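You operate a simulated robot arm through the tools that you are given. There is no shell and no other tool. Be economical: measure what you need, move in short steps, check, and stop when the job is done.

You are at the controls of a simulated two-armed robot. One attempt, no reset.

JOB
Pick up the yellow rope winder from the middle bench with one hand, pass it to the other hand and put it on the rope bench.

It is judged by the outcome, as a careful person would: the job done as asked, and still so three seconds after it is handed in. It fails if anything else is knocked over, pushed out of place, dropped, spilled or broken.

ROBOT AND FRAMES
Two 7-joint arms with two-finger parallel grippers on one trunk, on a base that drives. Base frame: it is fixed to the floor where the robot stands at the start and does not move with it; the origin is under the middle of the robot, x ahead of it, y to its left, z up; the surface under the hand at the start is at about z = 800. Units: mm, degrees, N and s.
The left shoulder is at the start at [20, 170, 1178], the right one opposite. With the tool pointing down near the work surface each hand reaches from about 100 to 660 mm from the robot's upright axis, wherever it stands, measured 20 degrees to its own side. Places, roughly: rope bench [-700, 1900, 800]. Payload 3.8 kg a hand.
Tool frame (each hand has its own): the origin (TCP) lies between the finger pads and is the grasp point; the fingertips stand 30 mm ahead of it; z points along the fingers, y is the line along which they close. Largest opening 110 mm; finger width 20, thickness 10; the body of the gripper, 48 by 112 mm, starts 55 mm behind the TCP.
Orientation is that of the tool frame in the base frame, as a unit quaternion [x, y, z, w]. With the fingers straight down and closing along the base's y, the tool's x points along the base's -x, its y along +y and its z along -z.

CONTROLS
- The arms move only by the tool arm_command. It takes "left_increments", "right_increments" or both (then of equal length, played together; a hand with none holds still); each is a list of rows, each a list of 6 numbers: the shift along the tool's x, y, z in mm, then the turn, a rotation vector about the tool's x, y, z in degrees. In form: [[dx, dy, dz, wx, wy, wz], ...]. A call has 1 to 8 rows; each row shifts and turns the commanded pose from where the row before left it, along the tool's axes as they then stand. "left_grip" and "right_grip" are, for a hand that has rows, the closure, from 0 (fully open) to 1 (shut), set as the call begins (left out, the last holds). Each row takes 0.2 s and may step no farther than 50 mm and 8.6 degrees from the row before; otherwise, or with a gripper value out of range, the whole call is refused. A pose out of reach is approached as far as the arm can. The call stops where the force on the tool passes 40 N (or 10 N more than at its start, if that is more) or the arm is blocked; 0.2 s more then pass. Each finger travels about 72 mm/s and halts on what it meets, pressing with about 29 N; the grip force reading is that of the motor and also rises with nothing between the fingers. The clock runs only during rows and for 0.2 s after the last one: add rows that do not move to give the fingers time. It gives the time, the measured TCP pose, the force on the tool (base axes), the opening and the grip force at its end, in the units of the frame above (readings bear some noise), with the torque about the TCP (base axes, N m) and any sound that the robot's microphone picked up, and new pictures: "pictures" is both (left out), scene, wrist or none (wrist: the cameras of the hands that moved).
- Cameras (640 x 400 px; columns grow to the right, rows downward): "scene" is now at [110.2, -14.1, 1331.6]; the picture's right is [-0.14, -0.99, 0.00], its down [-0.56, 0.08, -0.82] and it looks along [0.81, -0.11, -0.57] (base axes); focal length 268 px, centre (320, 200). "left" rides on the left gripper at [72, -17, -103] in its tool frame; the picture's right is [0.23, 0.97, 0.00], its down [-0.76, 0.18, -0.62] and it looks along [-0.61, 0.14, 0.78] (tool axes); focal length 222 px, centre (320, 200). "right" rides on the right gripper at [72, 17, -103] in its tool frame; the picture's right is [-0.23, 0.97, 0.00], its down [-0.76, -0.18, -0.62] and it looks along [-0.61, -0.14, 0.78] (tool axes); focal length 222 px, centre (320, 200).
- slide_trunk(by): slides the trunk up (or, below 0, down) by that many mm; the arms and the scene camera ride with it, the base frame stays. It gives what a move gives, with no picture.
- drive_base(legs): drives the robot by 1 to 6 legs, each [ahead, turn to the left] in mm and degrees, along the robot's own axes; the way and the turn of a leg run together, so that a leg with both is an arc; at most 1500 mm and 180 degrees a leg. The arms and the cameras ride along, it lands a little off, and it stops where it bumps. It gives what a move gives, and a new picture of the scene camera.
- turn_head(pan, tilt): turns the head with the scene camera to pan (to the left, within 80 degrees either way) and tilt (down, from -29 to 69), counted from straight ahead of the robot. It gives what a move gives, and a new picture of the scene camera.
- locate(camera, pixels): for up to 12 pixels [column, row] of the newest picture of that camera ("zoom" is the newest enlarged one), the place [x, y, z] in the base frame of the surface seen there, good to about 2 mm. It takes no simulated time.
- enlarge(camera, box): a new picture of the part [left, top, right, bottom] of that camera's present view, enlarged. It takes no simulated time.
- close_job(): hands the job in; it is judged then, once.

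Work in short steps. Measure before you move; look again where a grasp or a placing could have gone wrong, and mend it. You have 80 turns and 260 pictures in all, those below and enlarged ones among them. Open the grippers and draw the arms clear of the work before you hand the job in, unless the task says otherwise; then end with one line.

The tools are called after ">>>" as a command line: name --argument value ..., lists and objects as JSON in quotes. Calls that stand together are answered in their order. arm_command: Moves the arms, as the interface text tells. Its arguments: {"type":"object","properties":{"left_increments":{"type":"array","items":{"type":"array","items":{"type":"number"}}},"left_grip":{"type":"number"},"right_increments":{"type":"array","items":{"type":"array","items":{"type":"number"}}},"right_grip":{"type":"number"},"pictures":{"type":"string","enum":["both","scene","wrist","none"]}},"required":[]} The other tools are called the same way: slide_trunk (by) slides the trunk up or down; drive_base (legs) drives the base; turn_head (pan, tilt) turns the head that bears the scene camera; locate (camera, pixels) gives the place of the surface under pixels of a picture; enlarge (camera, box) takes an enlarged picture of a part of a camera's view; close_job () hands the job in.

At the start:

```text
time: 0.0
left_eef_pos: [534.6, 237.3, 1085.6]
left_tool_rot: [0.0, 1.0, 0.0, 0.0]
left_contact_force: [0.0, 0.2, -0.8]
left_ft_torque: [0.01, 0.0, -0.01]
left_gripper_width: 109.8
left_gripper_force: 0.0
right_eef_pos: [460.5, -186.2, 1147.8]
right_tool_rot: [0.0, 1.0, 0.0, -0.001]
right_contact_force: [-0.3, -0.8, -0.6]
right_ft_torque: [-0.03, -0.03, -0.04]
right_gripper_width: 109.9
right_gripper_force: 0.1
trunk travel left (down, up): [-275.0, 295.0]
robot x, y, heading: [1.6, -0.7, -0.2]
head pan, tilt: [-7.9, 34.6]
```

scene: 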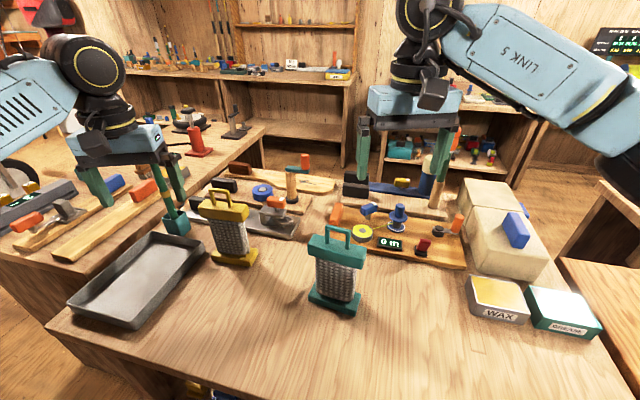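
right: 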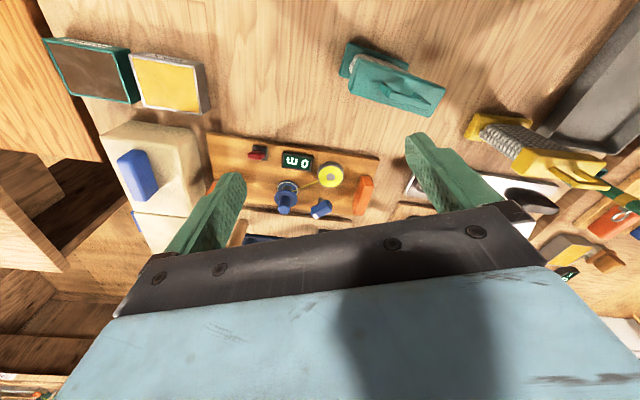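
left: 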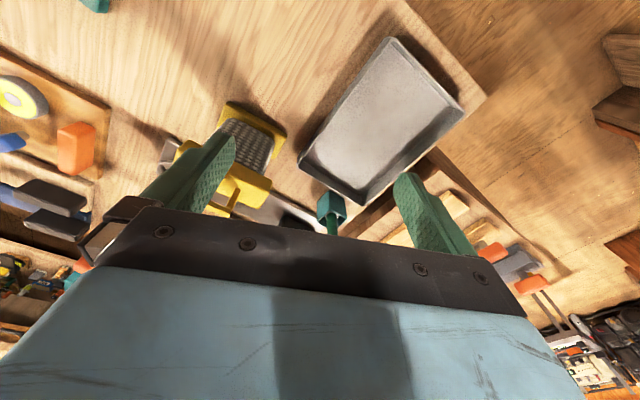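

The yellow winder stands at about (228,228) in the scene picture, with a green one at (336,270). I enlarge and measure it.

>>> enlarge --camera "scene" --box '[160, 160, 320, 280]'

>>> locate --camera "scene" --pixels '[[222, 191], [204, 208], [246, 212], [228, 238], [212, 258], [246, 264], [258, 243], [140, 300], [180, 245], [170, 225], [195, 245], [280, 300]]'

```text
3.33 times, centred on (240, 220) of scene
```

zoom: 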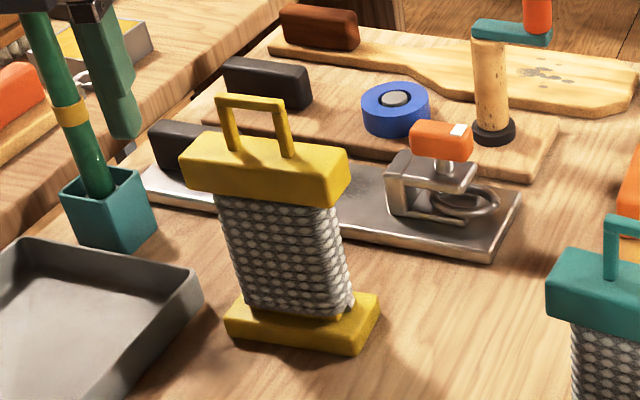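

```text
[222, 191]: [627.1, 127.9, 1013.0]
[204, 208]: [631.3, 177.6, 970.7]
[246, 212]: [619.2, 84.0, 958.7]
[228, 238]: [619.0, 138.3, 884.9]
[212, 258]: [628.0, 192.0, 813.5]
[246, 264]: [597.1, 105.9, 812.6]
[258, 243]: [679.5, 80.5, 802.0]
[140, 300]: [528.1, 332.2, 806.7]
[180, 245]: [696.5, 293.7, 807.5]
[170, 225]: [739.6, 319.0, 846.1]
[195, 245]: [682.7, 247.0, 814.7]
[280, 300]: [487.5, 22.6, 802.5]
```

Winder is about 213 tall, standing. I measure slab and handle details on the enlarged picture.

>>> locate --camera "zoom" --pixels '[[193, 158], [330, 178], [208, 137], [340, 153], [185, 172], [325, 200], [250, 102], [230, 135], [286, 140], [230, 330], [355, 345], [375, 300]]'

>>> enlarge --camera "left" --box '[140, 60, 400, 240]'

>>> locate --camera "left" --pixels '[[225, 105], [284, 137], [255, 150], [240, 180]]'

```text
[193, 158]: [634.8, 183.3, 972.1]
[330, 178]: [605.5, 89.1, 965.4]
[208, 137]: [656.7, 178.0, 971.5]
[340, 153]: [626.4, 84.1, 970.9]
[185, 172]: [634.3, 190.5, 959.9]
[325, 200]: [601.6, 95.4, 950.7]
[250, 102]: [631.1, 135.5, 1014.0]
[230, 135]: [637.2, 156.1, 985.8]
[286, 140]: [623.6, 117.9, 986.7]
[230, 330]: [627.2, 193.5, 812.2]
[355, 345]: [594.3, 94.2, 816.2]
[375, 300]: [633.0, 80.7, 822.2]
```

```text
2.22 times, centred on (270, 150) of left
```

zoom: 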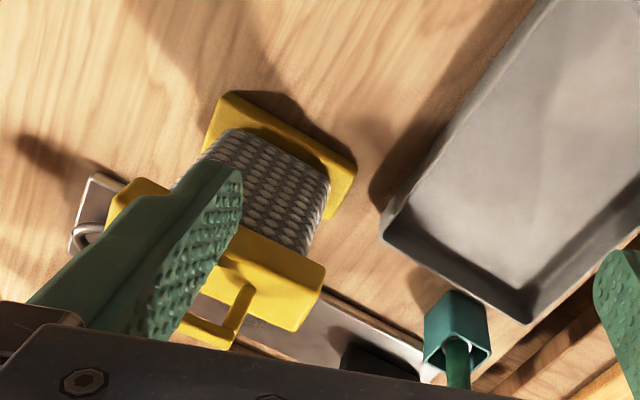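

```text
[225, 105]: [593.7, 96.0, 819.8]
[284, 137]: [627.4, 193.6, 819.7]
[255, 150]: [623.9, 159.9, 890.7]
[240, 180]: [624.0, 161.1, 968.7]
```

Winder centre is about (631,137), its long axis turned about 17.8° from y, thickness ~41, top slab z 950–972, handle top 1014. I turn the left hand so it will close across the thickness, staying above.

>>> arm_command --left_increments '[[0, 0, 0, 0, 0, -8.5], [0, 0, 0, 0, 0, -8.5], [0, 0, 0, 0, 0, -8.5], [0, 0, 0, 0, 0, -8.5], [0, 0, 0, 0, 0, -8.5], [0, 0, 0, 0, 0, -8.5], [0, 0, 0, 0, 0, -8.5], [0, 0, 0, 0, 0, -8.5]]' --pictures "none"

```text
time: 1.8
left_eef_pos: [534.0, 236.9, 1085.2]
left_tool_rot: [-0.56, 0.828, 0.0, 0.0]
left_contact_force: [0.3, 0.2, 0.3]
left_ft_torque: [-0.01, 0.0, 0.01]
left_gripper_width: 110.3
left_gripper_force: 0.1
right_eef_pos: [460.8, -188.0, 1148.1]
right_tool_rot: [-0.001, 1.0, 0.0, 0.001]
right_contact_force: [-0.4, 0.8, 0.3]
right_ft_torque: [-0.01, 0.01, 0.0]
right_gripper_width: 109.8
right_gripper_force: 0.1
trunk travel left (down, up): [-275.0, 295.0]
robot x, y, heading: [-0.1, -0.4, 0.2]
head pan, tilt: [-7.9, 34.6]
```

The turn worked. Now the last 4.2° and the shift to above the winder.

>>> arm_command --left_increments '[[0, 0, 0, 0, 0, -4.2], [21.8, -41, 0, 0, 0, 0], [21.8, -41, 0, 0, 0, 0], [21.8, -41, 0, 0, 0, 0], [0, 0, 0, 0, 0, 0]]'

```text
time: 3.0
left_eef_pos: [625.7, 141.2, 1084.8]
left_tool_rot: [-0.589, 0.808, -0.001, 0.001]
left_contact_force: [0.1, -0.1, 0.7]
left_ft_torque: [0.0, -0.02, 0.0]
left_gripper_width: 110.1
left_gripper_force: 0.0
left hand out of reach, approached as far as the arm can: row 4
right_eef_pos: [459.9, -185.1, 1147.5]
right_tool_rot: [0.0, 1.0, -0.001, 0.0]
right_contact_force: [-0.5, 0.0, 0.0]
right_ft_torque: [-0.02, -0.01, 0.0]
right_gripper_width: 110.0
right_gripper_force: 0.0
trunk travel left (down, up): [-275.0, 295.0]
robot x, y, heading: [-1.0, -1.1, 0.1]
head pan, tilt: [-7.9, 34.6]
```

scene: 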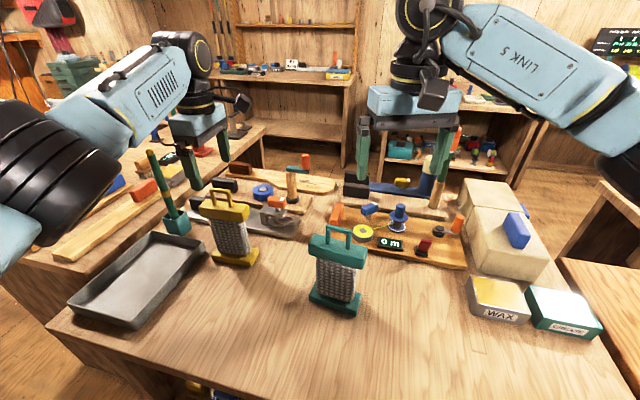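
left: 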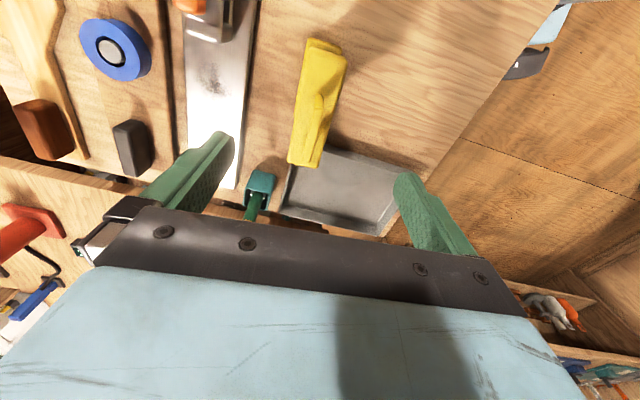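

The hand is right above the slab (yellow at (320,105) between fingers), 5 mm short from reach limit; lower it should reach. I descend 45 mm and check.

>>> arm_command --left_increments '[[0, 0, 25, 0, 0, 0], [0, 0, 20, 0, 0, 0], [0, 0, 0, 0, 0, 0]]' --pictures "wrist"

```text
time: 3.8
left_eef_pos: [625.6, 140.4, 1039.0]
left_tool_rot: [-0.59, 0.807, 0.0, 0.0]
left_contact_force: [0.9, 0.3, -0.1]
left_ft_torque: [-0.02, 0.0, -0.02]
left_gripper_width: 110.0
left_gripper_force: 0.1
right_eef_pos: [459.6, -186.3, 1147.6]
right_tool_rot: [0.001, 1.0, 0.0, 0.0]
right_contact_force: [0.7, 0.3, 0.6]
right_ft_torque: [0.01, 0.0, -0.02]
right_gripper_width: 110.0
right_gripper_force: 0.1
trunk travel left (down, up): [-275.0, 295.0]
robot x, y, heading: [-2.3, -0.4, 0.1]
head pan, tilt: [-7.9, 34.6]
```

left: 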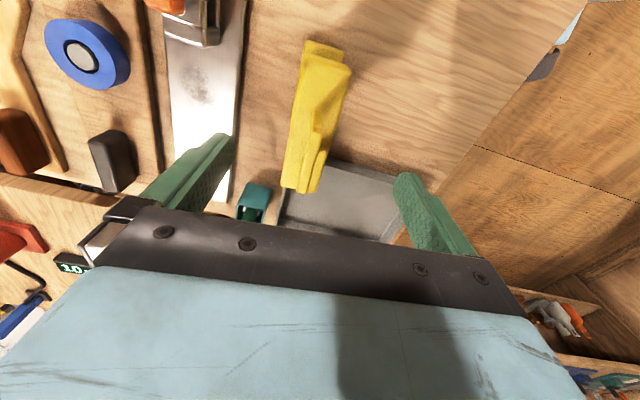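

No further limit report. I measure the slab from the wrist picture to centre exactly.

>>> locate --camera "left" --pixels '[[322, 44], [318, 70], [345, 72], [300, 70], [290, 150], [316, 140], [332, 120], [310, 185], [335, 85], [312, 150]]'

>>> enlarge --camera "left" --box '[240, 20, 400, 200]'

```text
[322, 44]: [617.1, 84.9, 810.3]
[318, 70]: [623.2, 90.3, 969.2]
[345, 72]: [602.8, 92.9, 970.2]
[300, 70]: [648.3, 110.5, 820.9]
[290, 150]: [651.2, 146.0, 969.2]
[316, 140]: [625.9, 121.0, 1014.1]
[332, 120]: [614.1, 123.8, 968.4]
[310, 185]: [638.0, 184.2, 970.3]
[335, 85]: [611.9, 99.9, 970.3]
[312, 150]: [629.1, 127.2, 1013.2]
```

```text
2.22 times, centred on (320, 110) of left
```

zoom: 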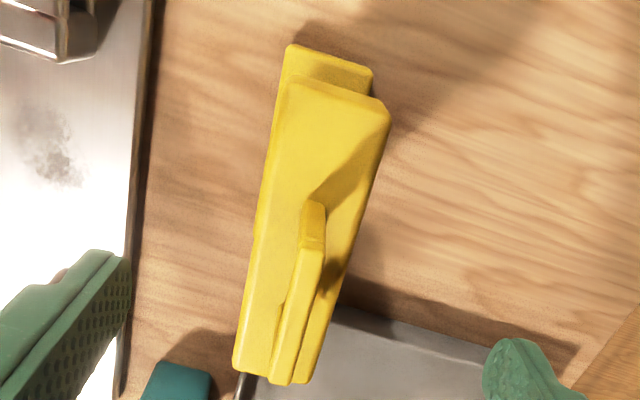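

Centre across the thickness is 8 mm farther along the tool's −y. I shift there and descend to 990.

>>> arm_command --left_increments '[[1, -4, 0, 0, 0, 0], [1, -4, 0, 0, 0, 0], [0, 0, 25, 0, 0, 0], [0, 0, 24, 0, 0, 0], [0, 0, 0, 0, 0, 0]]' --pictures "wrist"

```text
time: 5.0
left_eef_pos: [631.1, 136.3, 990.8]
left_tool_rot: [-0.589, 0.808, 0.0, 0.0]
left_contact_force: [-0.2, 0.8, 0.6]
left_ft_torque: [-0.01, 0.02, 0.01]
left_gripper_width: 109.9
left_gripper_force: 0.1
right_eef_pos: [461.2, -188.2, 1148.9]
right_tool_rot: [0.0, 1.0, 0.0, -0.001]
right_contact_force: [-0.3, -0.5, -0.8]
right_ft_torque: [0.04, 0.03, -0.02]
right_gripper_width: 109.6
right_gripper_force: 0.0
trunk travel left (down, up): [-275.0, 295.0]
robot x, y, heading: [-2.5, -2.9, 0.2]
head pan, tilt: [-7.9, 34.6]
```

left: 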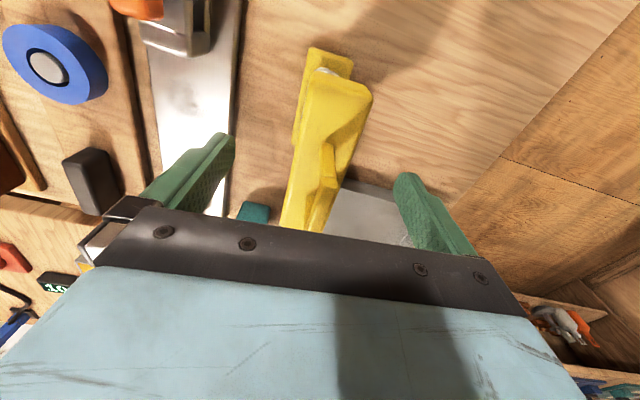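

Reached (631,136), centred. I descend 19 mm more and close, with rest rows for the fingers.

>>> arm_command --left_increments '[[0, 0, 19, 0, 0, 0], [0, 0, 0, 0, 0, 0]]' --pictures "none"

>>> arm_command --left_increments '[[0, 0, 0, 0, 0, 0], [0, 0, 0, 0, 0, 0], [0, 0, 0, 0, 0, 0], [0, 0, 0, 0, 0, 0], [0, 0, 0, 0, 0, 0]]' --left_grip 1

```text
time: 5.6
left_eef_pos: [631.5, 136.0, 971.4]
left_tool_rot: [-0.59, 0.807, 0.0, 0.001]
left_contact_force: [0.9, 0.4, 0.0]
left_ft_torque: [0.0, 0.0, -0.01]
left_gripper_width: 110.0
left_gripper_force: 0.1
right_eef_pos: [460.1, -187.6, 1147.5]
right_tool_rot: [-0.001, 1.0, 0.0, 0.0]
right_contact_force: [0.7, 0.1, 0.5]
right_ft_torque: [0.01, 0.05, 0.03]
right_gripper_width: 109.8
right_gripper_force: 0.1
trunk travel left (down, up): [-275.0, 295.0]
robot x, y, heading: [4.6, -2.0, -0.3]
head pan, tilt: [-7.9, 34.6]
```

```text
time: 6.8
left_eef_pos: [632.5, 136.1, 971.0]
left_tool_rot: [-0.589, 0.808, 0.001, 0.001]
left_contact_force: [0.3, -0.4, -0.7]
left_ft_torque: [0.01, -0.06, -0.12]
left_gripper_width: 35.9
left_gripper_force: 28.9
right_eef_pos: [459.6, -186.5, 1147.9]
right_tool_rot: [0.0, 1.0, -0.001, 0.0]
right_contact_force: [-0.1, 0.0, 1.2]
right_ft_torque: [-0.02, -0.01, -0.02]
right_gripper_width: 110.0
right_gripper_force: 0.1
trunk travel left (down, up): [-275.0, 295.0]
robot x, y, heading: [-0.4, -1.6, -0.1]
head pan, tilt: [-7.9, 34.6]
```

scene: 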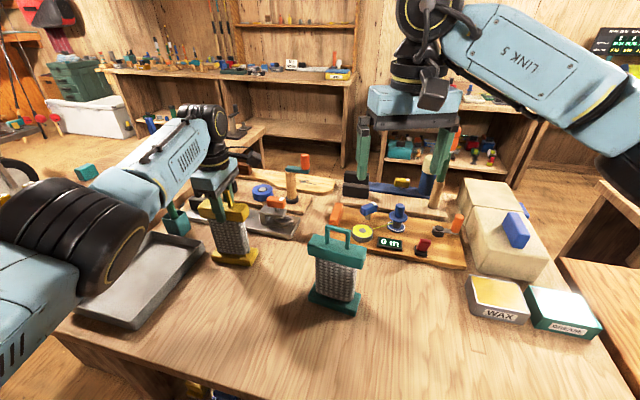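
left: 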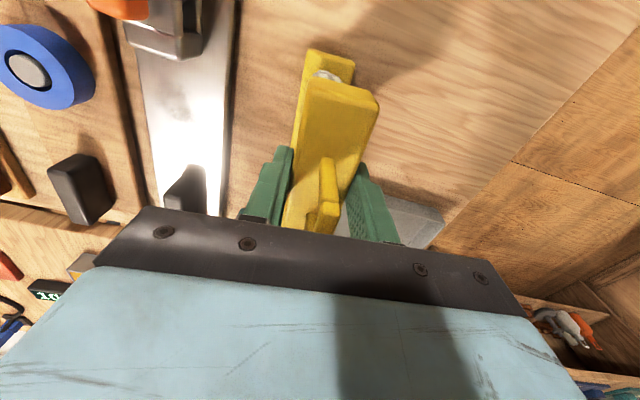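

Gripped at 36 mm wide. Lift 100 mm and check.

>>> arm_command --left_increments '[[0, 0, -15, 0, 0, 0], [0, 0, -25, 0, 0, 0], [0, 0, -30, 0, 0, 0], [0, 0, -30, 0, 0, 0]]'

```text
time: 7.8
left_eef_pos: [628.5, 137.2, 1072.1]
left_tool_rot: [-0.59, 0.808, 0.0, 0.0]
left_contact_force: [0.0, 0.6, -5.0]
left_ft_torque: [-0.03, 0.01, 0.01]
left_gripper_width: 35.6
left_gripper_force: 29.1
left hand out of reach, approached as far as the arm can: row 4
right_eef_pos: [460.0, -187.0, 1148.2]
right_tool_rot: [0.0, 1.0, 0.0, 0.0]
right_contact_force: [0.7, 0.1, 0.1]
right_ft_torque: [0.05, 0.01, 0.03]
right_gripper_width: 110.2
right_gripper_force: 0.0
trunk travel left (down, up): [-275.0, 295.0]
robot x, y, heading: [-1.5, 1.9, 0.1]
head pan, tilt: [-7.9, 34.6]
```

scene: 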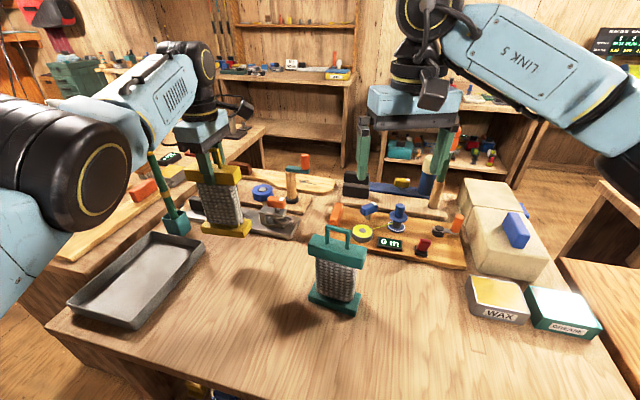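
left: 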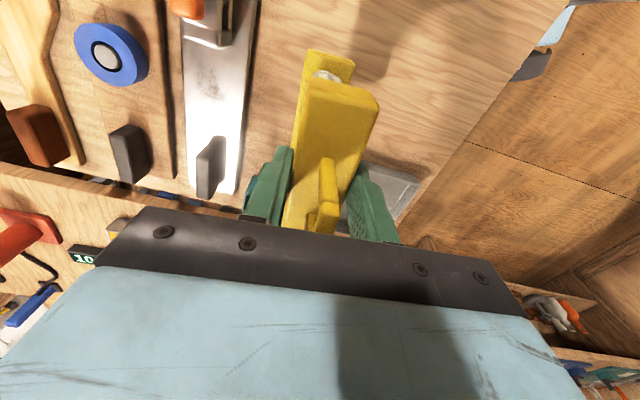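

Held (5 N weight, bottom at z≈900). I raise the trunk 200 mm so that the handover can happen clear above everything.

>>> slide_trunk --by 200

>>> turn_head --pan 80 --tilt 25

```text
time: 10.0
left_eef_pos: [628.6, 137.4, 1271.2]
left_tool_rot: [-0.589, 0.808, 0.0, 0.0]
left_contact_force: [-0.1, -0.1, -4.0]
left_ft_torque: [-0.04, 0.04, 0.02]
left_gripper_width: 36.1
left_gripper_force: 28.9
right_eef_pos: [460.7, -186.3, 1347.6]
right_tool_rot: [0.0, 1.0, 0.0, 0.0]
right_contact_force: [-0.5, 0.1, -0.9]
right_ft_torque: [-0.03, 0.01, 0.01]
right_gripper_width: 110.0
right_gripper_force: 0.1
trunk travel left (down, up): [-475.0, 95.0]
robot x, y, heading: [0.5, 1.9, -0.0]
head pan, tilt: [-7.9, 34.6]
```

```text
time: 11.6
left_eef_pos: [628.5, 137.8, 1270.5]
left_tool_rot: [-0.589, 0.808, 0.0, 0.0]
left_contact_force: [0.2, 0.3, -3.3]
left_ft_torque: [-0.03, -0.01, 0.0]
left_gripper_width: 35.6
left_gripper_force: 28.7
right_eef_pos: [460.0, -187.0, 1348.3]
right_tool_rot: [0.0, 1.0, 0.001, -0.001]
right_contact_force: [-0.8, 0.0, 0.1]
right_ft_torque: [0.01, 0.03, 0.05]
right_gripper_width: 110.1
right_gripper_force: 0.0
trunk travel left (down, up): [-475.0, 95.0]
robot x, y, heading: [-3.3, -2.2, 0.2]
head pan, tilt: [80.0, 25.0]
```

scene: 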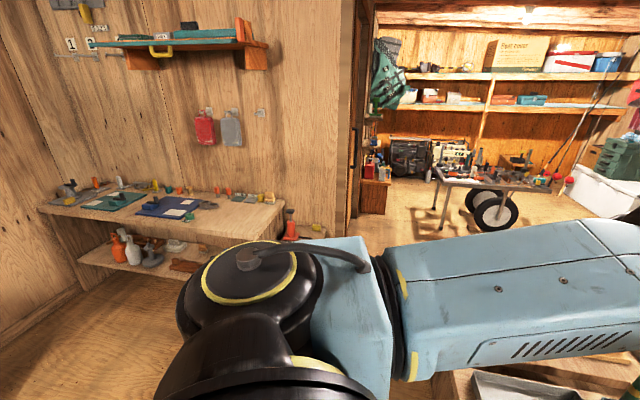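

The rope bench is visible at the left (160,210). Now I set up the handover: left goes to about (520,20), right moves to (400,-150,1260) and begins turning; then head back to the front.

>>> arm_command --left_increments '[[36.4, 16.7, 0, 0, 0, 0], [36.4, 16.7, 0, 0, 0, 0], [36.4, 16.7, 0, 0, 0, 0], [36.4, 16.7, 0, 0, 0, 0], [0, 0, 0, 0, 0, 8.4], [0, 0, 0, 0, 0, 8.4], [0, 0, 0, 0, 0, 8.4], [0, 0, 0, 0, 0, 8.4]]' --right_increments '[[20, 12.3, 29.3, 0, 0, 0], [20, 12.3, 29.3, 0, 0, 0], [20, 12.3, 29.3, 0, 0, 0], [0, 0, 0, 0, 0, 0], [0, 0, 0, 0, 0, -7.5], [0, 0, 0, 0, 0, -7.5], [0, 0, 0, 0, 0, -7.5], [0, 0, 0, 0, 0, -7.5]]' --pictures "none"

>>> turn_head --pan 0 --tilt 35

```text
time: 13.4
left_eef_pos: [586.1, -2.7, 1280.6]
left_tool_rot: [-0.33, 0.944, 0.0, 0.0]
left_contact_force: [-0.7, 0.0, -3.9]
left_ft_torque: [-0.02, -0.01, 0.0]
left_gripper_width: 36.0
left_gripper_force: 29.0
left hand out of reach, approached as far as the arm can: row 1, 2, 3, 4
right_eef_pos: [399.3, -149.4, 1259.9]
right_tool_rot: [-0.26, 0.966, 0.001, 0.0]
right_contact_force: [1.4, 0.3, 0.8]
right_ft_torque: [-0.03, -0.02, 0.0]
right_gripper_width: 109.9
right_gripper_force: 0.2
trunk travel left (down, up): [-475.0, 95.0]
robot x, y, heading: [-0.9, -5.0, -0.1]
head pan, tilt: [80.0, 25.0]
```

```text
time: 14.9
left_eef_pos: [584.9, -2.2, 1281.2]
left_tool_rot: [-0.331, 0.943, 0.0, 0.0]
left_contact_force: [0.2, -0.1, -4.2]
left_ft_torque: [-0.02, 0.01, 0.0]
left_gripper_width: 35.7
left_gripper_force: 29.4
right_eef_pos: [400.7, -149.2, 1258.8]
right_tool_rot: [-0.258, 0.966, 0.0, 0.0]
right_contact_force: [0.2, 0.0, 0.6]
right_ft_torque: [0.0, 0.01, 0.01]
right_gripper_width: 110.0
right_gripper_force: 0.1
trunk travel left (down, up): [-475.0, 95.0]
robot x, y, heading: [1.6, -2.7, -0.0]
head pan, tilt: [0.0, 35.0]
```

scene: 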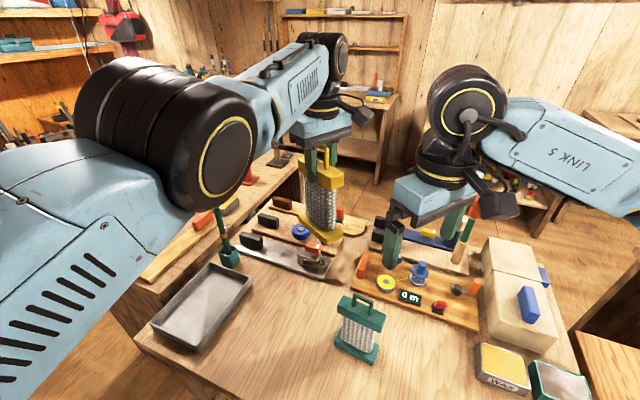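

Left is at (585,-2,1281), holding well. I bring it in to (520,30,1255) with the winder's long axis at 30°, while the right hand pitches up 60° to point forward-left and 30° down.

>>> arm_command --left_increments '[[0, 0, 0, 0, 0, 8.5], [20, 30.1, 13, 0, 0, 0], [20, 30.1, 13, 0, 0, 0], [0, 0, 0, 0, 0, 0], [0, 0, 0, 0, 0, 0], [0, 0, 0, 0, 0, 0], [0, 0, 0, 0, 0, 0]]' --right_increments '[[0, 0, 0, 0, -8.57, 0], [0, 0, 0, 0, -8.57, 0], [0, 0, 0, 0, -8.57, 0], [0, 0, 0, 0, -8.57, 0], [0, 0, 0, 0, -8.57, 0], [0, 0, 0, 0, -8.57, 0], [0, 0, 0, 0, -8.57, 0]]'

```text
time: 16.5
left_eef_pos: [588.4, 2.0, 1268.2]
left_tool_rot: [-0.26, 0.966, 0.0, -0.002]
left_contact_force: [0.2, -0.6, -3.8]
left_ft_torque: [-0.06, 0.03, -0.07]
left_gripper_width: 35.9
left_gripper_force: 28.6
left hand out of reach, approached as far as the arm can: row 2, 3
right_eef_pos: [412.3, -149.7, 1259.8]
right_tool_rot: [-0.225, 0.836, 0.131, 0.483]
right_contact_force: [-0.3, -0.2, -0.7]
right_ft_torque: [0.0, -0.01, 0.02]
right_gripper_width: 110.2
right_gripper_force: 0.2
right hand out of reach, approached as far as the arm can: row 7
trunk travel left (down, up): [-475.0, 95.0]
robot x, y, heading: [0.2, 3.5, 0.1]
head pan, tilt: [0.0, 35.0]
```

scene: 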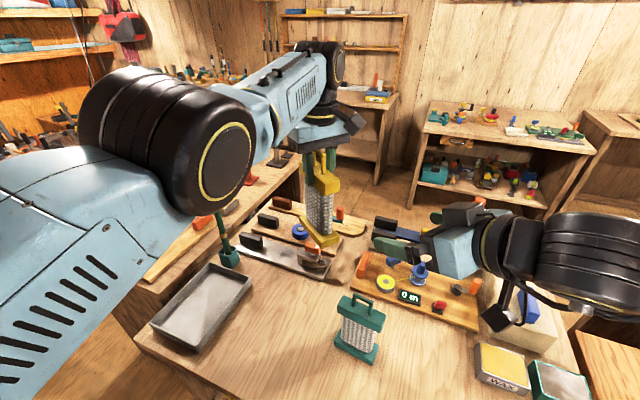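
right: 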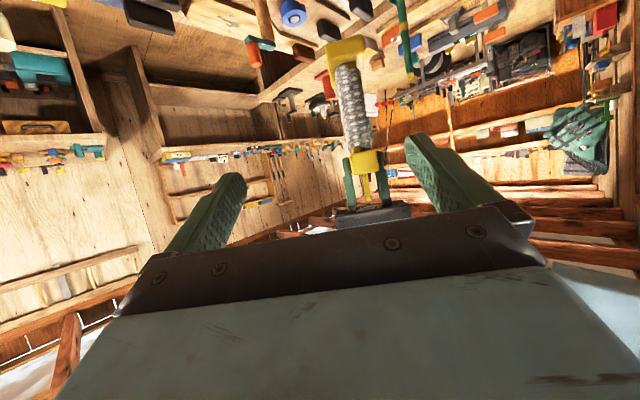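
left: 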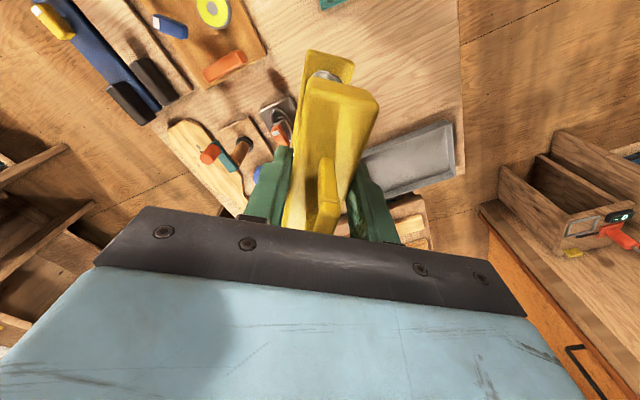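

Left can't come in closer, so the handover happens at the winder's place (588,2). The right hand is pitched as wanted; I move it to a point 120 mm short of the grip, (481,-60,1237).

>>> arm_command --right_increments '[[-10.8, 14.4, 34.1, 0, 0, 0], [-10.8, 14.4, 34.1, 0, 0, 0], [-10.8, 14.4, 34.1, 0, 0, 0], [0, 0, 0, 0, 0, 0]]'

```text
time: 17.5
left_eef_pos: [587.5, 0.1, 1268.3]
left_tool_rot: [-0.259, 0.966, 0.001, 0.0]
left_contact_force: [0.3, -0.6, -4.0]
left_ft_torque: [-0.01, 0.0, 0.01]
left_gripper_width: 35.7
left_gripper_force: 28.7
right_eef_pos: [478.8, -60.3, 1235.7]
right_tool_rot: [-0.223, 0.837, 0.128, 0.483]
right_contact_force: [-0.5, 0.1, 0.5]
right_ft_torque: [-0.01, -0.03, -0.03]
right_gripper_width: 110.1
right_gripper_force: 0.0
trunk travel left (down, up): [-475.0, 95.0]
robot x, y, heading: [2.2, -0.5, -0.1]
head pan, tilt: [0.0, 35.0]
```

scene: 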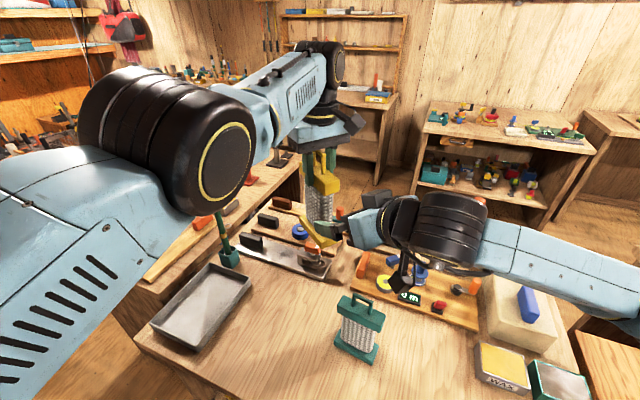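
right: 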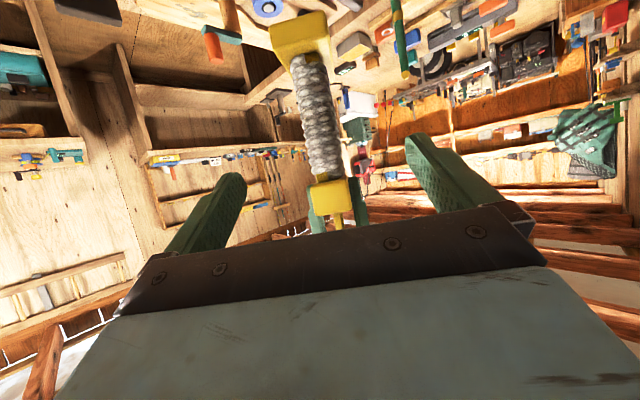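

The winder hangs between the right fingers (rope at (318,130), base at (300,40)). I measure its place in the right camera.

>>> locate --camera "right" --pixels '[[300, 60], [277, 58], [325, 50], [300, 75], [315, 110], [322, 150], [328, 172], [312, 195], [345, 190], [303, 130], [335, 120]]'

>>> enlarge --camera "right" --box '[220, 0, 420, 240]'

```text
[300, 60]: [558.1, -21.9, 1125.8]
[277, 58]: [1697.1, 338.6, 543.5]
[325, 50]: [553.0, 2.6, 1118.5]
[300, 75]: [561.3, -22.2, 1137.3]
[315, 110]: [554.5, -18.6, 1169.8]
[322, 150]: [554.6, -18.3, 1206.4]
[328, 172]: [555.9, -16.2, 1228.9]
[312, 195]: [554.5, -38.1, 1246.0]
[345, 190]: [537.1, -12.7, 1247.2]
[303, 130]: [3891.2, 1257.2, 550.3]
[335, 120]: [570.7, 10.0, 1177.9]
```

```text
1.67 times, centred on (320, 120) of right
```

zoom: 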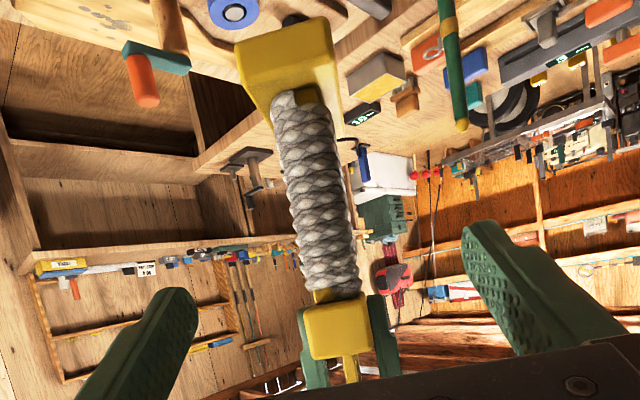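

Alignment is within 2 mm laterally. I advance 97 of the 130 mm and look.

>>> arm_command --right_increments '[[-1.8, -0.6, 32.5, 0, 0, 0], [-1.8, -0.6, 32.5, 0, 0, 0], [-1.8, -0.6, 32.5, 0, 0, 0], [0, 0, 0, 0, 0, 0]]'

```text
time: 18.5
left_eef_pos: [587.5, 0.2, 1268.8]
left_tool_rot: [-0.26, 0.966, 0.001, -0.001]
left_contact_force: [-0.4, -0.4, -4.4]
left_ft_torque: [-0.02, -0.02, 0.02]
left_gripper_width: 36.0
left_gripper_force: 29.1
right_eef_pos: [555.4, -17.7, 1193.9]
right_tool_rot: [-0.224, 0.836, 0.129, 0.484]
right_contact_force: [-1.0, 0.3, 0.4]
right_ft_torque: [-0.03, 0.04, -0.01]
right_gripper_width: 109.9
right_gripper_force: 0.1
trunk travel left (down, up): [-475.0, 95.0]
robot x, y, heading: [-2.9, -3.2, -0.1]
head pan, tilt: [0.0, 35.0]
```

scene: 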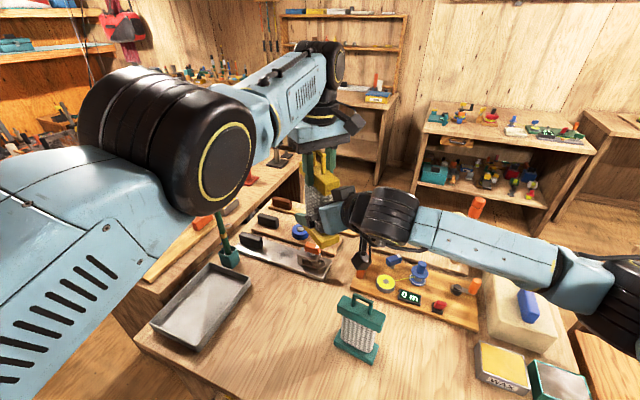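
right: 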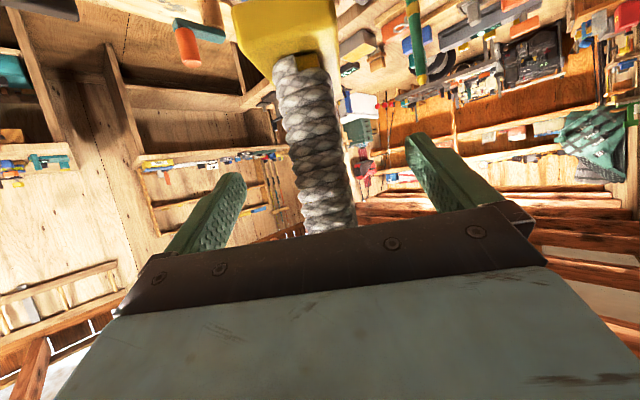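

Clear all round. I advance the last 31 mm.

>>> arm_command --right_increments '[[-1, -0.5, 16, 0, 0, 0], [-1, -0.5, 15, 0, 0, 0], [0, 0, 0, 0, 0, 0]]' --pictures "wrist"

```text
time: 19.3
left_eef_pos: [588.7, 1.8, 1269.4]
left_tool_rot: [-0.261, 0.965, 0.001, 0.002]
left_contact_force: [19.4, 12.3, -9.0]
left_ft_torque: [0.27, -0.59, -0.26]
left_gripper_width: 35.1
left_gripper_force: 28.6
right_eef_pos: [580.6, -5.8, 1177.1]
right_tool_rot: [-0.224, 0.837, 0.129, 0.483]
right_contact_force: [-18.5, -11.2, 4.9]
right_ft_torque: [0.74, -1.14, 0.37]
right_gripper_width: 110.0
right_gripper_force: 0.0
trunk travel left (down, up): [-475.0, 95.0]
robot x, y, heading: [1.0, 3.4, 0.4]
head pan, tilt: [0.0, 35.0]
```

right: 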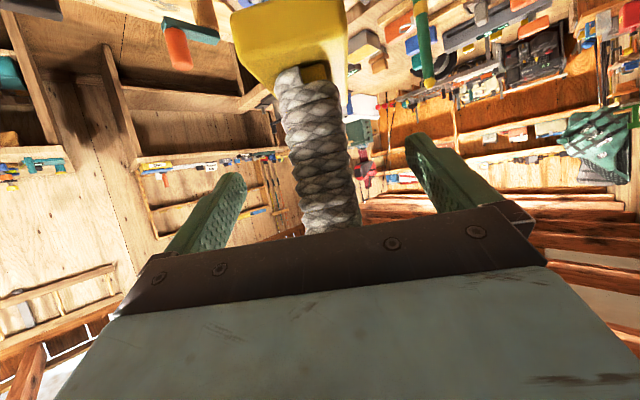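

The palm touches the winder (about 22 N). I back off 10 mm.

>>> arm_command --right_increments '[[0, 0, -5, 0, 0, 0], [0, 0, -5, 0, 0, 0], [0, 0, 0, 0, 0, 0]]' --pictures "wrist"

```text
time: 20.1
left_eef_pos: [588.1, 0.1, 1268.7]
left_tool_rot: [-0.258, 0.966, 0.0, -0.002]
left_contact_force: [-0.5, -0.5, -4.3]
left_ft_torque: [-0.02, 0.02, -0.01]
left_gripper_width: 35.7
left_gripper_force: 29.8
right_eef_pos: [573.3, -8.6, 1182.9]
right_tool_rot: [-0.223, 0.837, 0.129, 0.483]
right_contact_force: [0.1, 1.1, 0.8]
right_ft_torque: [0.01, 0.0, -0.01]
right_gripper_width: 110.0
right_gripper_force: 0.1
trunk travel left (down, up): [-475.0, 95.0]
robot x, y, heading: [3.3, -0.5, -0.3]
head pan, tilt: [0.0, 35.0]
```

right: 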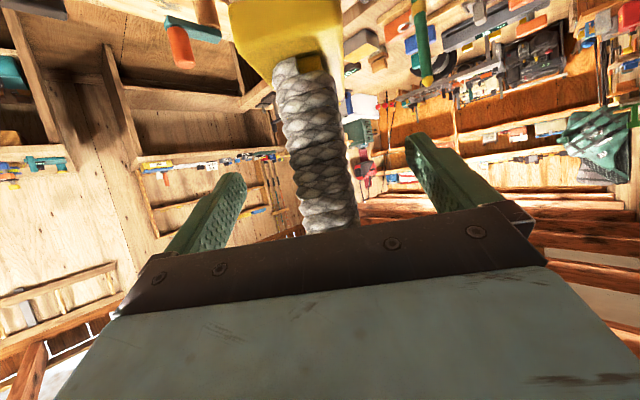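

Contact is gone (left reads only the weight). Now close the right hand.

>>> arm_command --right_increments '[[0, 0, 0, 0, 0, 0], [0, 0, 0, 0, 0, 0], [0, 0, 0, 0, 0, 0], [0, 0, 0, 0, 0, 0], [0, 0, 0, 0, 0, 0], [0, 0, 0, 0, 0, 0]]' --right_grip 1

```text
time: 21.5
left_eef_pos: [587.5, 1.0, 1269.0]
left_tool_rot: [-0.259, 0.966, 0.001, 0.0]
left_contact_force: [5.4, -8.6, -4.7]
left_ft_torque: [-0.44, -0.17, 0.21]
left_gripper_width: 35.7
left_gripper_force: 28.8
right_eef_pos: [573.8, -7.7, 1183.2]
right_tool_rot: [-0.225, 0.836, 0.13, 0.483]
right_contact_force: [-4.7, 8.4, 1.2]
right_ft_torque: [-0.33, -0.26, -0.02]
right_gripper_width: 35.8
right_gripper_force: 28.9
trunk travel left (down, up): [-475.0, 95.0]
robot x, y, heading: [-1.2, -2.1, 0.1]
head pan, tilt: [0.0, 35.0]
```

scene: 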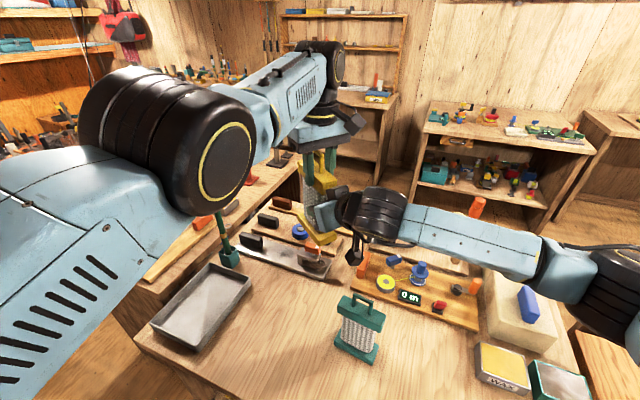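
right: 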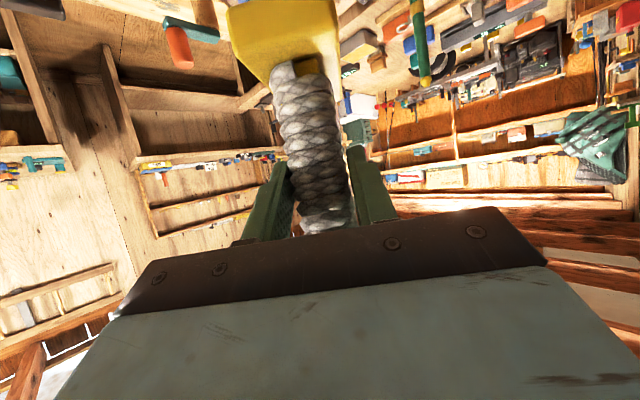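

Right grips the rope body (35.8 mm). Now open the left hand; the right holds still.

>>> arm_command --left_increments '[[0, 0, 0, 0, 0, 0], [0, 0, 0, 0, 0, 0], [0, 0, 0, 0, 0, 0], [0, 0, 0, 0, 0, 0]]' --left_grip 0

```text
time: 22.5
left_eef_pos: [588.5, 1.8, 1267.3]
left_tool_rot: [-0.259, 0.966, 0.002, -0.001]
left_contact_force: [0.5, -0.3, -0.2]
left_ft_torque: [0.02, 0.02, -0.03]
left_gripper_width: 109.9
left_gripper_force: 0.0
right_eef_pos: [574.2, -10.0, 1182.5]
right_tool_rot: [-0.224, 0.837, 0.129, 0.482]
right_contact_force: [0.3, 0.2, 0.1]
right_ft_torque: [-0.04, 0.12, 0.02]
right_gripper_width: 35.7
right_gripper_force: 29.1
trunk travel left (down, up): [-475.0, 95.0]
robot x, y, heading: [-1.0, 1.8, -0.1]
head pan, tilt: [0.0, 35.0]
```

scene: 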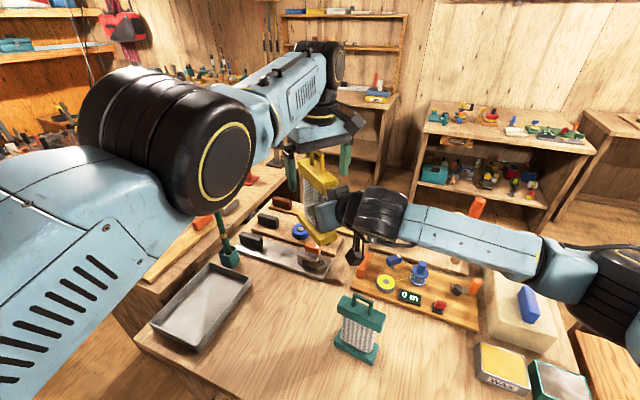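
left: 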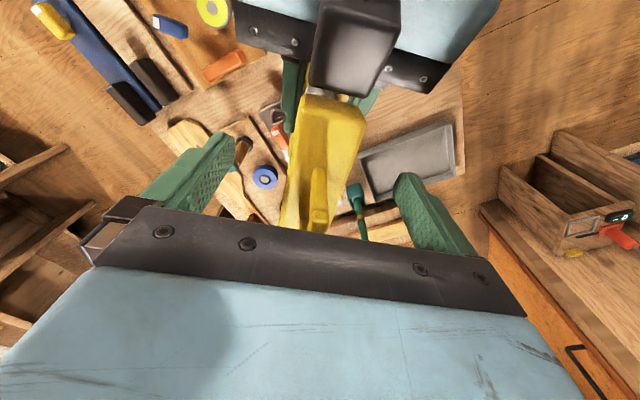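

Left is open and unloaded, winder in the right hand. I raise the left straight up off it.

>>> arm_command --left_increments '[[0, 0, -15, 0, 0, 0], [0, 0, -25, 0, 0, 0], [0, 0, -25, 0, 0, 0]]'

>>> enlarge --camera "scene" --box '[260, 130, 420, 280]'

```text
time: 23.3
left_eef_pos: [581.0, 6.5, 1330.7]
left_tool_rot: [-0.26, 0.966, 0.0, 0.0]
left_contact_force: [-1.3, -0.1, 0.1]
left_ft_torque: [0.0, -0.01, 0.0]
left_gripper_width: 110.2
left_gripper_force: 0.1
left hand out of reach, approached as far as the arm can: row 2, 3
right_eef_pos: [574.6, -9.3, 1182.3]
right_tool_rot: [-0.223, 0.837, 0.128, 0.483]
right_contact_force: [-0.6, 0.3, 0.1]
right_ft_torque: [-0.07, 0.1, 0.03]
right_gripper_width: 35.8
right_gripper_force: 29.3
trunk travel left (down, up): [-475.0, 95.0]
robot x, y, heading: [-0.6, 0.3, 0.2]
head pan, tilt: [0.0, 35.0]
```

scene: 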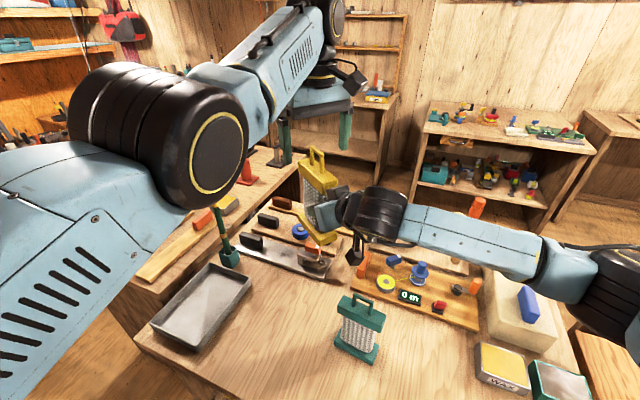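
left: 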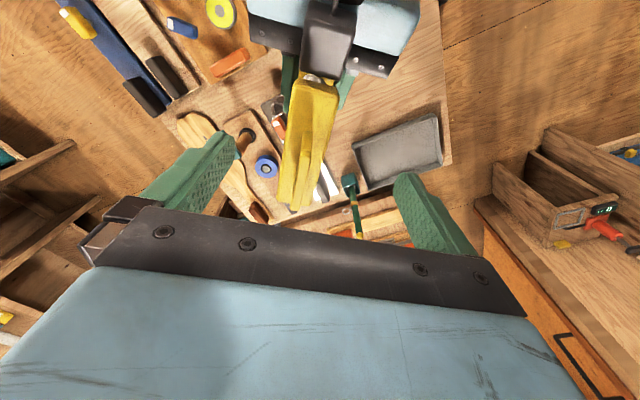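

```text
2.67 times, centred on (340, 205) of scene
```

zoom: 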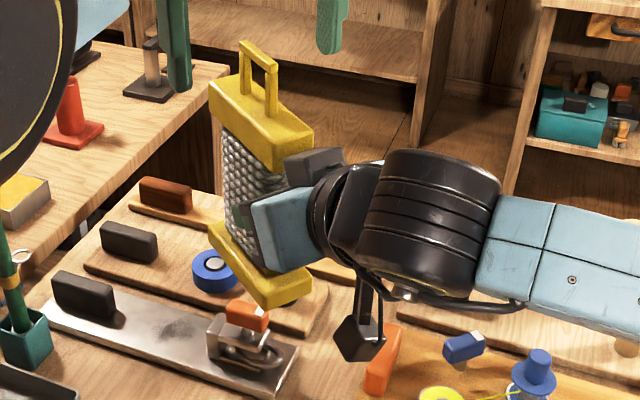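

The left is clear above. The winder may have pitched a little in the grip; I measure the slab's tilt.

>>> locate --camera "zoom" --pixels '[[222, 88], [290, 135], [305, 125], [220, 245], [270, 295], [305, 285], [250, 60], [272, 75]]'

>>> locate --camera "left" --pixels '[[315, 95], [295, 195], [327, 105], [300, 150], [286, 200]]'

```text
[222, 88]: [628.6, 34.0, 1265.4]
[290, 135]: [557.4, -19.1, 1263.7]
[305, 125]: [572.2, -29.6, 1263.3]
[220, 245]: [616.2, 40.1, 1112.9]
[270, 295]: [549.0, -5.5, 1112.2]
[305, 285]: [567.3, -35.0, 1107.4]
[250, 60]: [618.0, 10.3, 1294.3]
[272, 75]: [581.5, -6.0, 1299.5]
```

```text
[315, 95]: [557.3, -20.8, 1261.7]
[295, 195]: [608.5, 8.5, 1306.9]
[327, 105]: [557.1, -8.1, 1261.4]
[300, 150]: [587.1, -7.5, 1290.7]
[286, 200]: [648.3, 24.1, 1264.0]
```

Tilt only ~2°, bottom at z≈1093, TCP 89 above it. I move the left hand out to the left and a bit down, clear of the right, then look at the rope bench.

>>> arm_command --left_increments '[[-9.3, 42.7, 0, 0, 0, 0], [-9.3, 42.7, 0, 0, 0, 0], [-9.3, 42.7, 6.7, 0, 0, 0], [-9.3, 42.7, 6.7, 0, 0, 0], [-9.3, 42.7, 6.7, 0, 0, 0], [-9.3, 42.7, 6.7, 0, 0, 0]]' --pictures "none"

>>> turn_head --pan 80 --tilt 20

```text
time: 24.7
left_eef_pos: [579.5, 6.5, 1332.1]
left_tool_rot: [-0.26, 0.966, 0.0, 0.0]
left_contact_force: [-0.2, 0.4, -0.1]
left_ft_torque: [0.01, 0.03, 0.01]
left_gripper_width: 110.1
left_gripper_force: 0.0
left hand out of reach, approached as far as the arm can: row 1, 2, 3, 4, 5, 6
right_eef_pos: [574.1, -10.1, 1182.3]
right_tool_rot: [-0.223, 0.838, 0.128, 0.482]
right_contact_force: [-0.4, -0.3, -0.7]
right_ft_torque: [-0.08, 0.15, 0.0]
right_gripper_width: 35.9
right_gripper_force: 29.0
trunk travel left (down, up): [-475.0, 95.0]
robot x, y, heading: [0.5, 0.3, 0.2]
head pan, tilt: [0.0, 35.0]
```

```text
time: 26.2
left_eef_pos: [581.2, 6.8, 1332.7]
left_tool_rot: [-0.26, 0.966, 0.0, 0.0]
left_contact_force: [0.6, -0.2, -0.4]
left_ft_torque: [0.02, -0.05, 0.0]
left_gripper_width: 109.9
left_gripper_force: 0.0
right_eef_pos: [574.0, -10.5, 1182.5]
right_tool_rot: [-0.223, 0.837, 0.129, 0.483]
right_contact_force: [0.3, 0.5, -0.3]
right_ft_torque: [-0.07, 0.13, -0.03]
right_gripper_width: 35.9
right_gripper_force: 29.5
trunk travel left (down, up): [-475.0, 95.0]
robot x, y, heading: [2.4, 1.7, -0.2]
head pan, tilt: [80.0, 20.0]
```

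scene: 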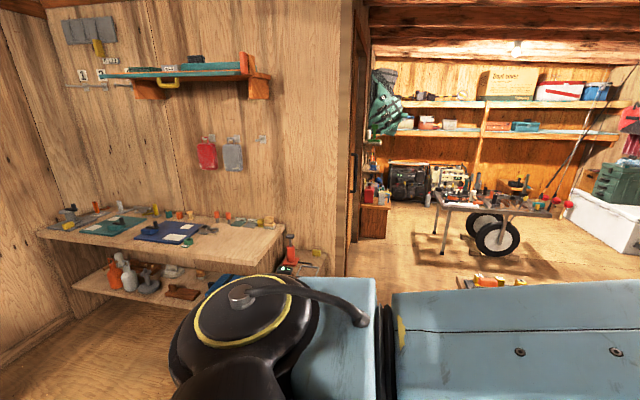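

The left arm is at some joint limit. I try turning its hand instead, both freeing it and shifting outward and left.

>>> arm_command --left_increments '[[0, 0, 0, 0, 0, -8], [0, 0, 0, 0, 0, -8], [0, 15, 0, 0, 0, 0], [0, 15, 0, 0, 0, 0], [0, 0, 0, 0, 0, 0]]' --pictures "none"

```text
time: 27.4
left_eef_pos: [579.0, 5.8, 1330.8]
left_tool_rot: [-0.392, 0.92, 0.0, 0.0]
left_contact_force: [-0.2, -1.2, -0.3]
left_ft_torque: [0.03, 0.02, 0.0]
left_gripper_width: 109.9
left_gripper_force: 0.1
left hand out of reach, approached as far as the arm can: row 3, 4
right_eef_pos: [573.9, -9.4, 1184.0]
right_tool_rot: [-0.223, 0.837, 0.129, 0.482]
right_contact_force: [0.1, -0.4, 0.5]
right_ft_torque: [-0.07, 0.13, -0.02]
right_gripper_width: 35.8
right_gripper_force: 29.3
trunk travel left (down, up): [-475.0, 95.0]
robot x, y, heading: [-0.6, -5.6, 0.0]
head pan, tilt: [80.0, 20.0]
```

Turning works; inward shifts do not. I try outward-left (tool −x).

>>> arm_command --left_increments '[[-20, 0, 0, 0, 0, 0], [-20, 0, 0, 0, 0, 0], [-20, 10, 0, 0, 0, 0], [-20, 20, 0, 0, 0, 0], [0, 0, 0, 0, 0, 0]]' --pictures "none"

```text
time: 28.6
left_eef_pos: [596.5, 66.3, 1335.3]
left_tool_rot: [-0.393, 0.919, -0.008, 0.009]
left_contact_force: [0.7, 0.4, 0.1]
left_ft_torque: [0.0, 0.02, 0.01]
left_gripper_width: 110.0
left_gripper_force: 0.1
left hand out of reach, approached as far as the arm can: row 1, 2, 4
right_eef_pos: [573.3, -12.1, 1183.2]
right_tool_rot: [-0.223, 0.837, 0.13, 0.482]
right_contact_force: [0.0, 0.1, -0.6]
right_ft_torque: [-0.05, 0.12, -0.01]
right_gripper_width: 36.0
right_gripper_force: 29.1
trunk travel left (down, up): [-475.0, 95.0]
robot x, y, heading: [-1.5, 1.0, -0.0]
head pan, tilt: [80.0, 20.0]
```

Progress to y=66. Continue purely to the left.

>>> arm_command --left_increments '[[-22, 22, 0, 0, 0, 0], [-22, 22, 0, 0, 0, 0], [-22, 22, 5, 0, 0, 0], [-22, 22, 10, 0, 0, 0], [-22, 22, 20, 0, 0, 0], [0, 10, 30, 0, 0, 0], [0, 20, 30, 0, 0, 0], [0, 0, 0, 0, 0, 0]]' --pictures "none"

```text
time: 30.4
left_eef_pos: [567.2, 248.3, 1233.5]
left_tool_rot: [-0.392, 0.92, 0.0, 0.0]
left_contact_force: [-0.6, -0.5, 0.2]
left_ft_torque: [0.0, 0.0, 0.02]
left_gripper_width: 110.0
left_gripper_force: 0.1
right_eef_pos: [573.8, -11.0, 1182.1]
right_tool_rot: [-0.224, 0.837, 0.13, 0.483]
right_contact_force: [0.4, -0.7, 0.5]
right_ft_torque: [-0.06, 0.11, -0.03]
right_gripper_width: 35.7
right_gripper_force: 29.4
trunk travel left (down, up): [-475.0, 95.0]
robot x, y, heading: [-2.2, -0.9, 0.1]
head pan, tilt: [80.0, 20.0]
```

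Left is free now. I draw both hands in toward the robot for driving.

>>> arm_command --left_increments '[[28, 29, 0, 0, 0, 0], [28, 29, 0, 0, 0, 0], [28, 29, 0, 0, 0, 0], [28, 29, 0, 0, 0, 0], [28, 29, 0, 0, 0, 0]]' --right_increments '[[7, -6.8, -28.3, 0, 0, 0], [7, -6.8, -28.3, 0, 0, 0], [7, -6.8, -28.3, 0, 0, 0], [7, -6.8, -28.3, 0, 0, 0], [7, -6.8, -28.3, 0, 0, 0]]' --pictures "scene"

```text
time: 31.6
left_eef_pos: [360.7, 248.0, 1234.7]
left_tool_rot: [-0.392, 0.92, 0.0, 0.0]
left_contact_force: [-0.6, 0.1, 0.0]
left_ft_torque: [0.03, 0.0, 0.0]
left_gripper_width: 110.2
left_gripper_force: 0.1
right_eef_pos: [466.9, -109.0, 1224.0]
right_tool_rot: [-0.224, 0.836, 0.13, 0.484]
right_contact_force: [-0.3, 0.1, -4.3]
right_ft_torque: [-0.07, 0.11, -0.01]
right_gripper_width: 35.9
right_gripper_force: 28.1
trunk travel left (down, up): [-475.0, 95.0]
robot x, y, heading: [0.1, 1.4, 0.1]
head pan, tilt: [80.0, 20.0]
```

scene: 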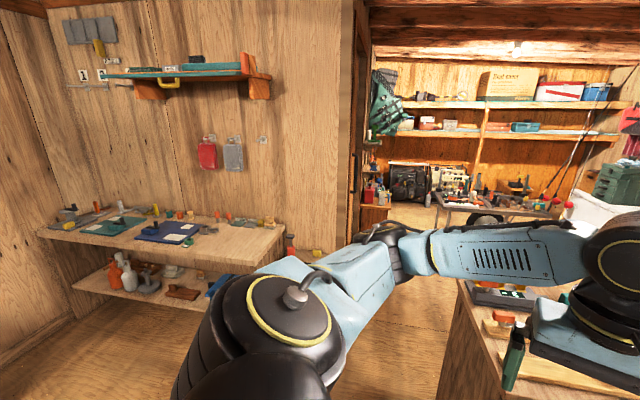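

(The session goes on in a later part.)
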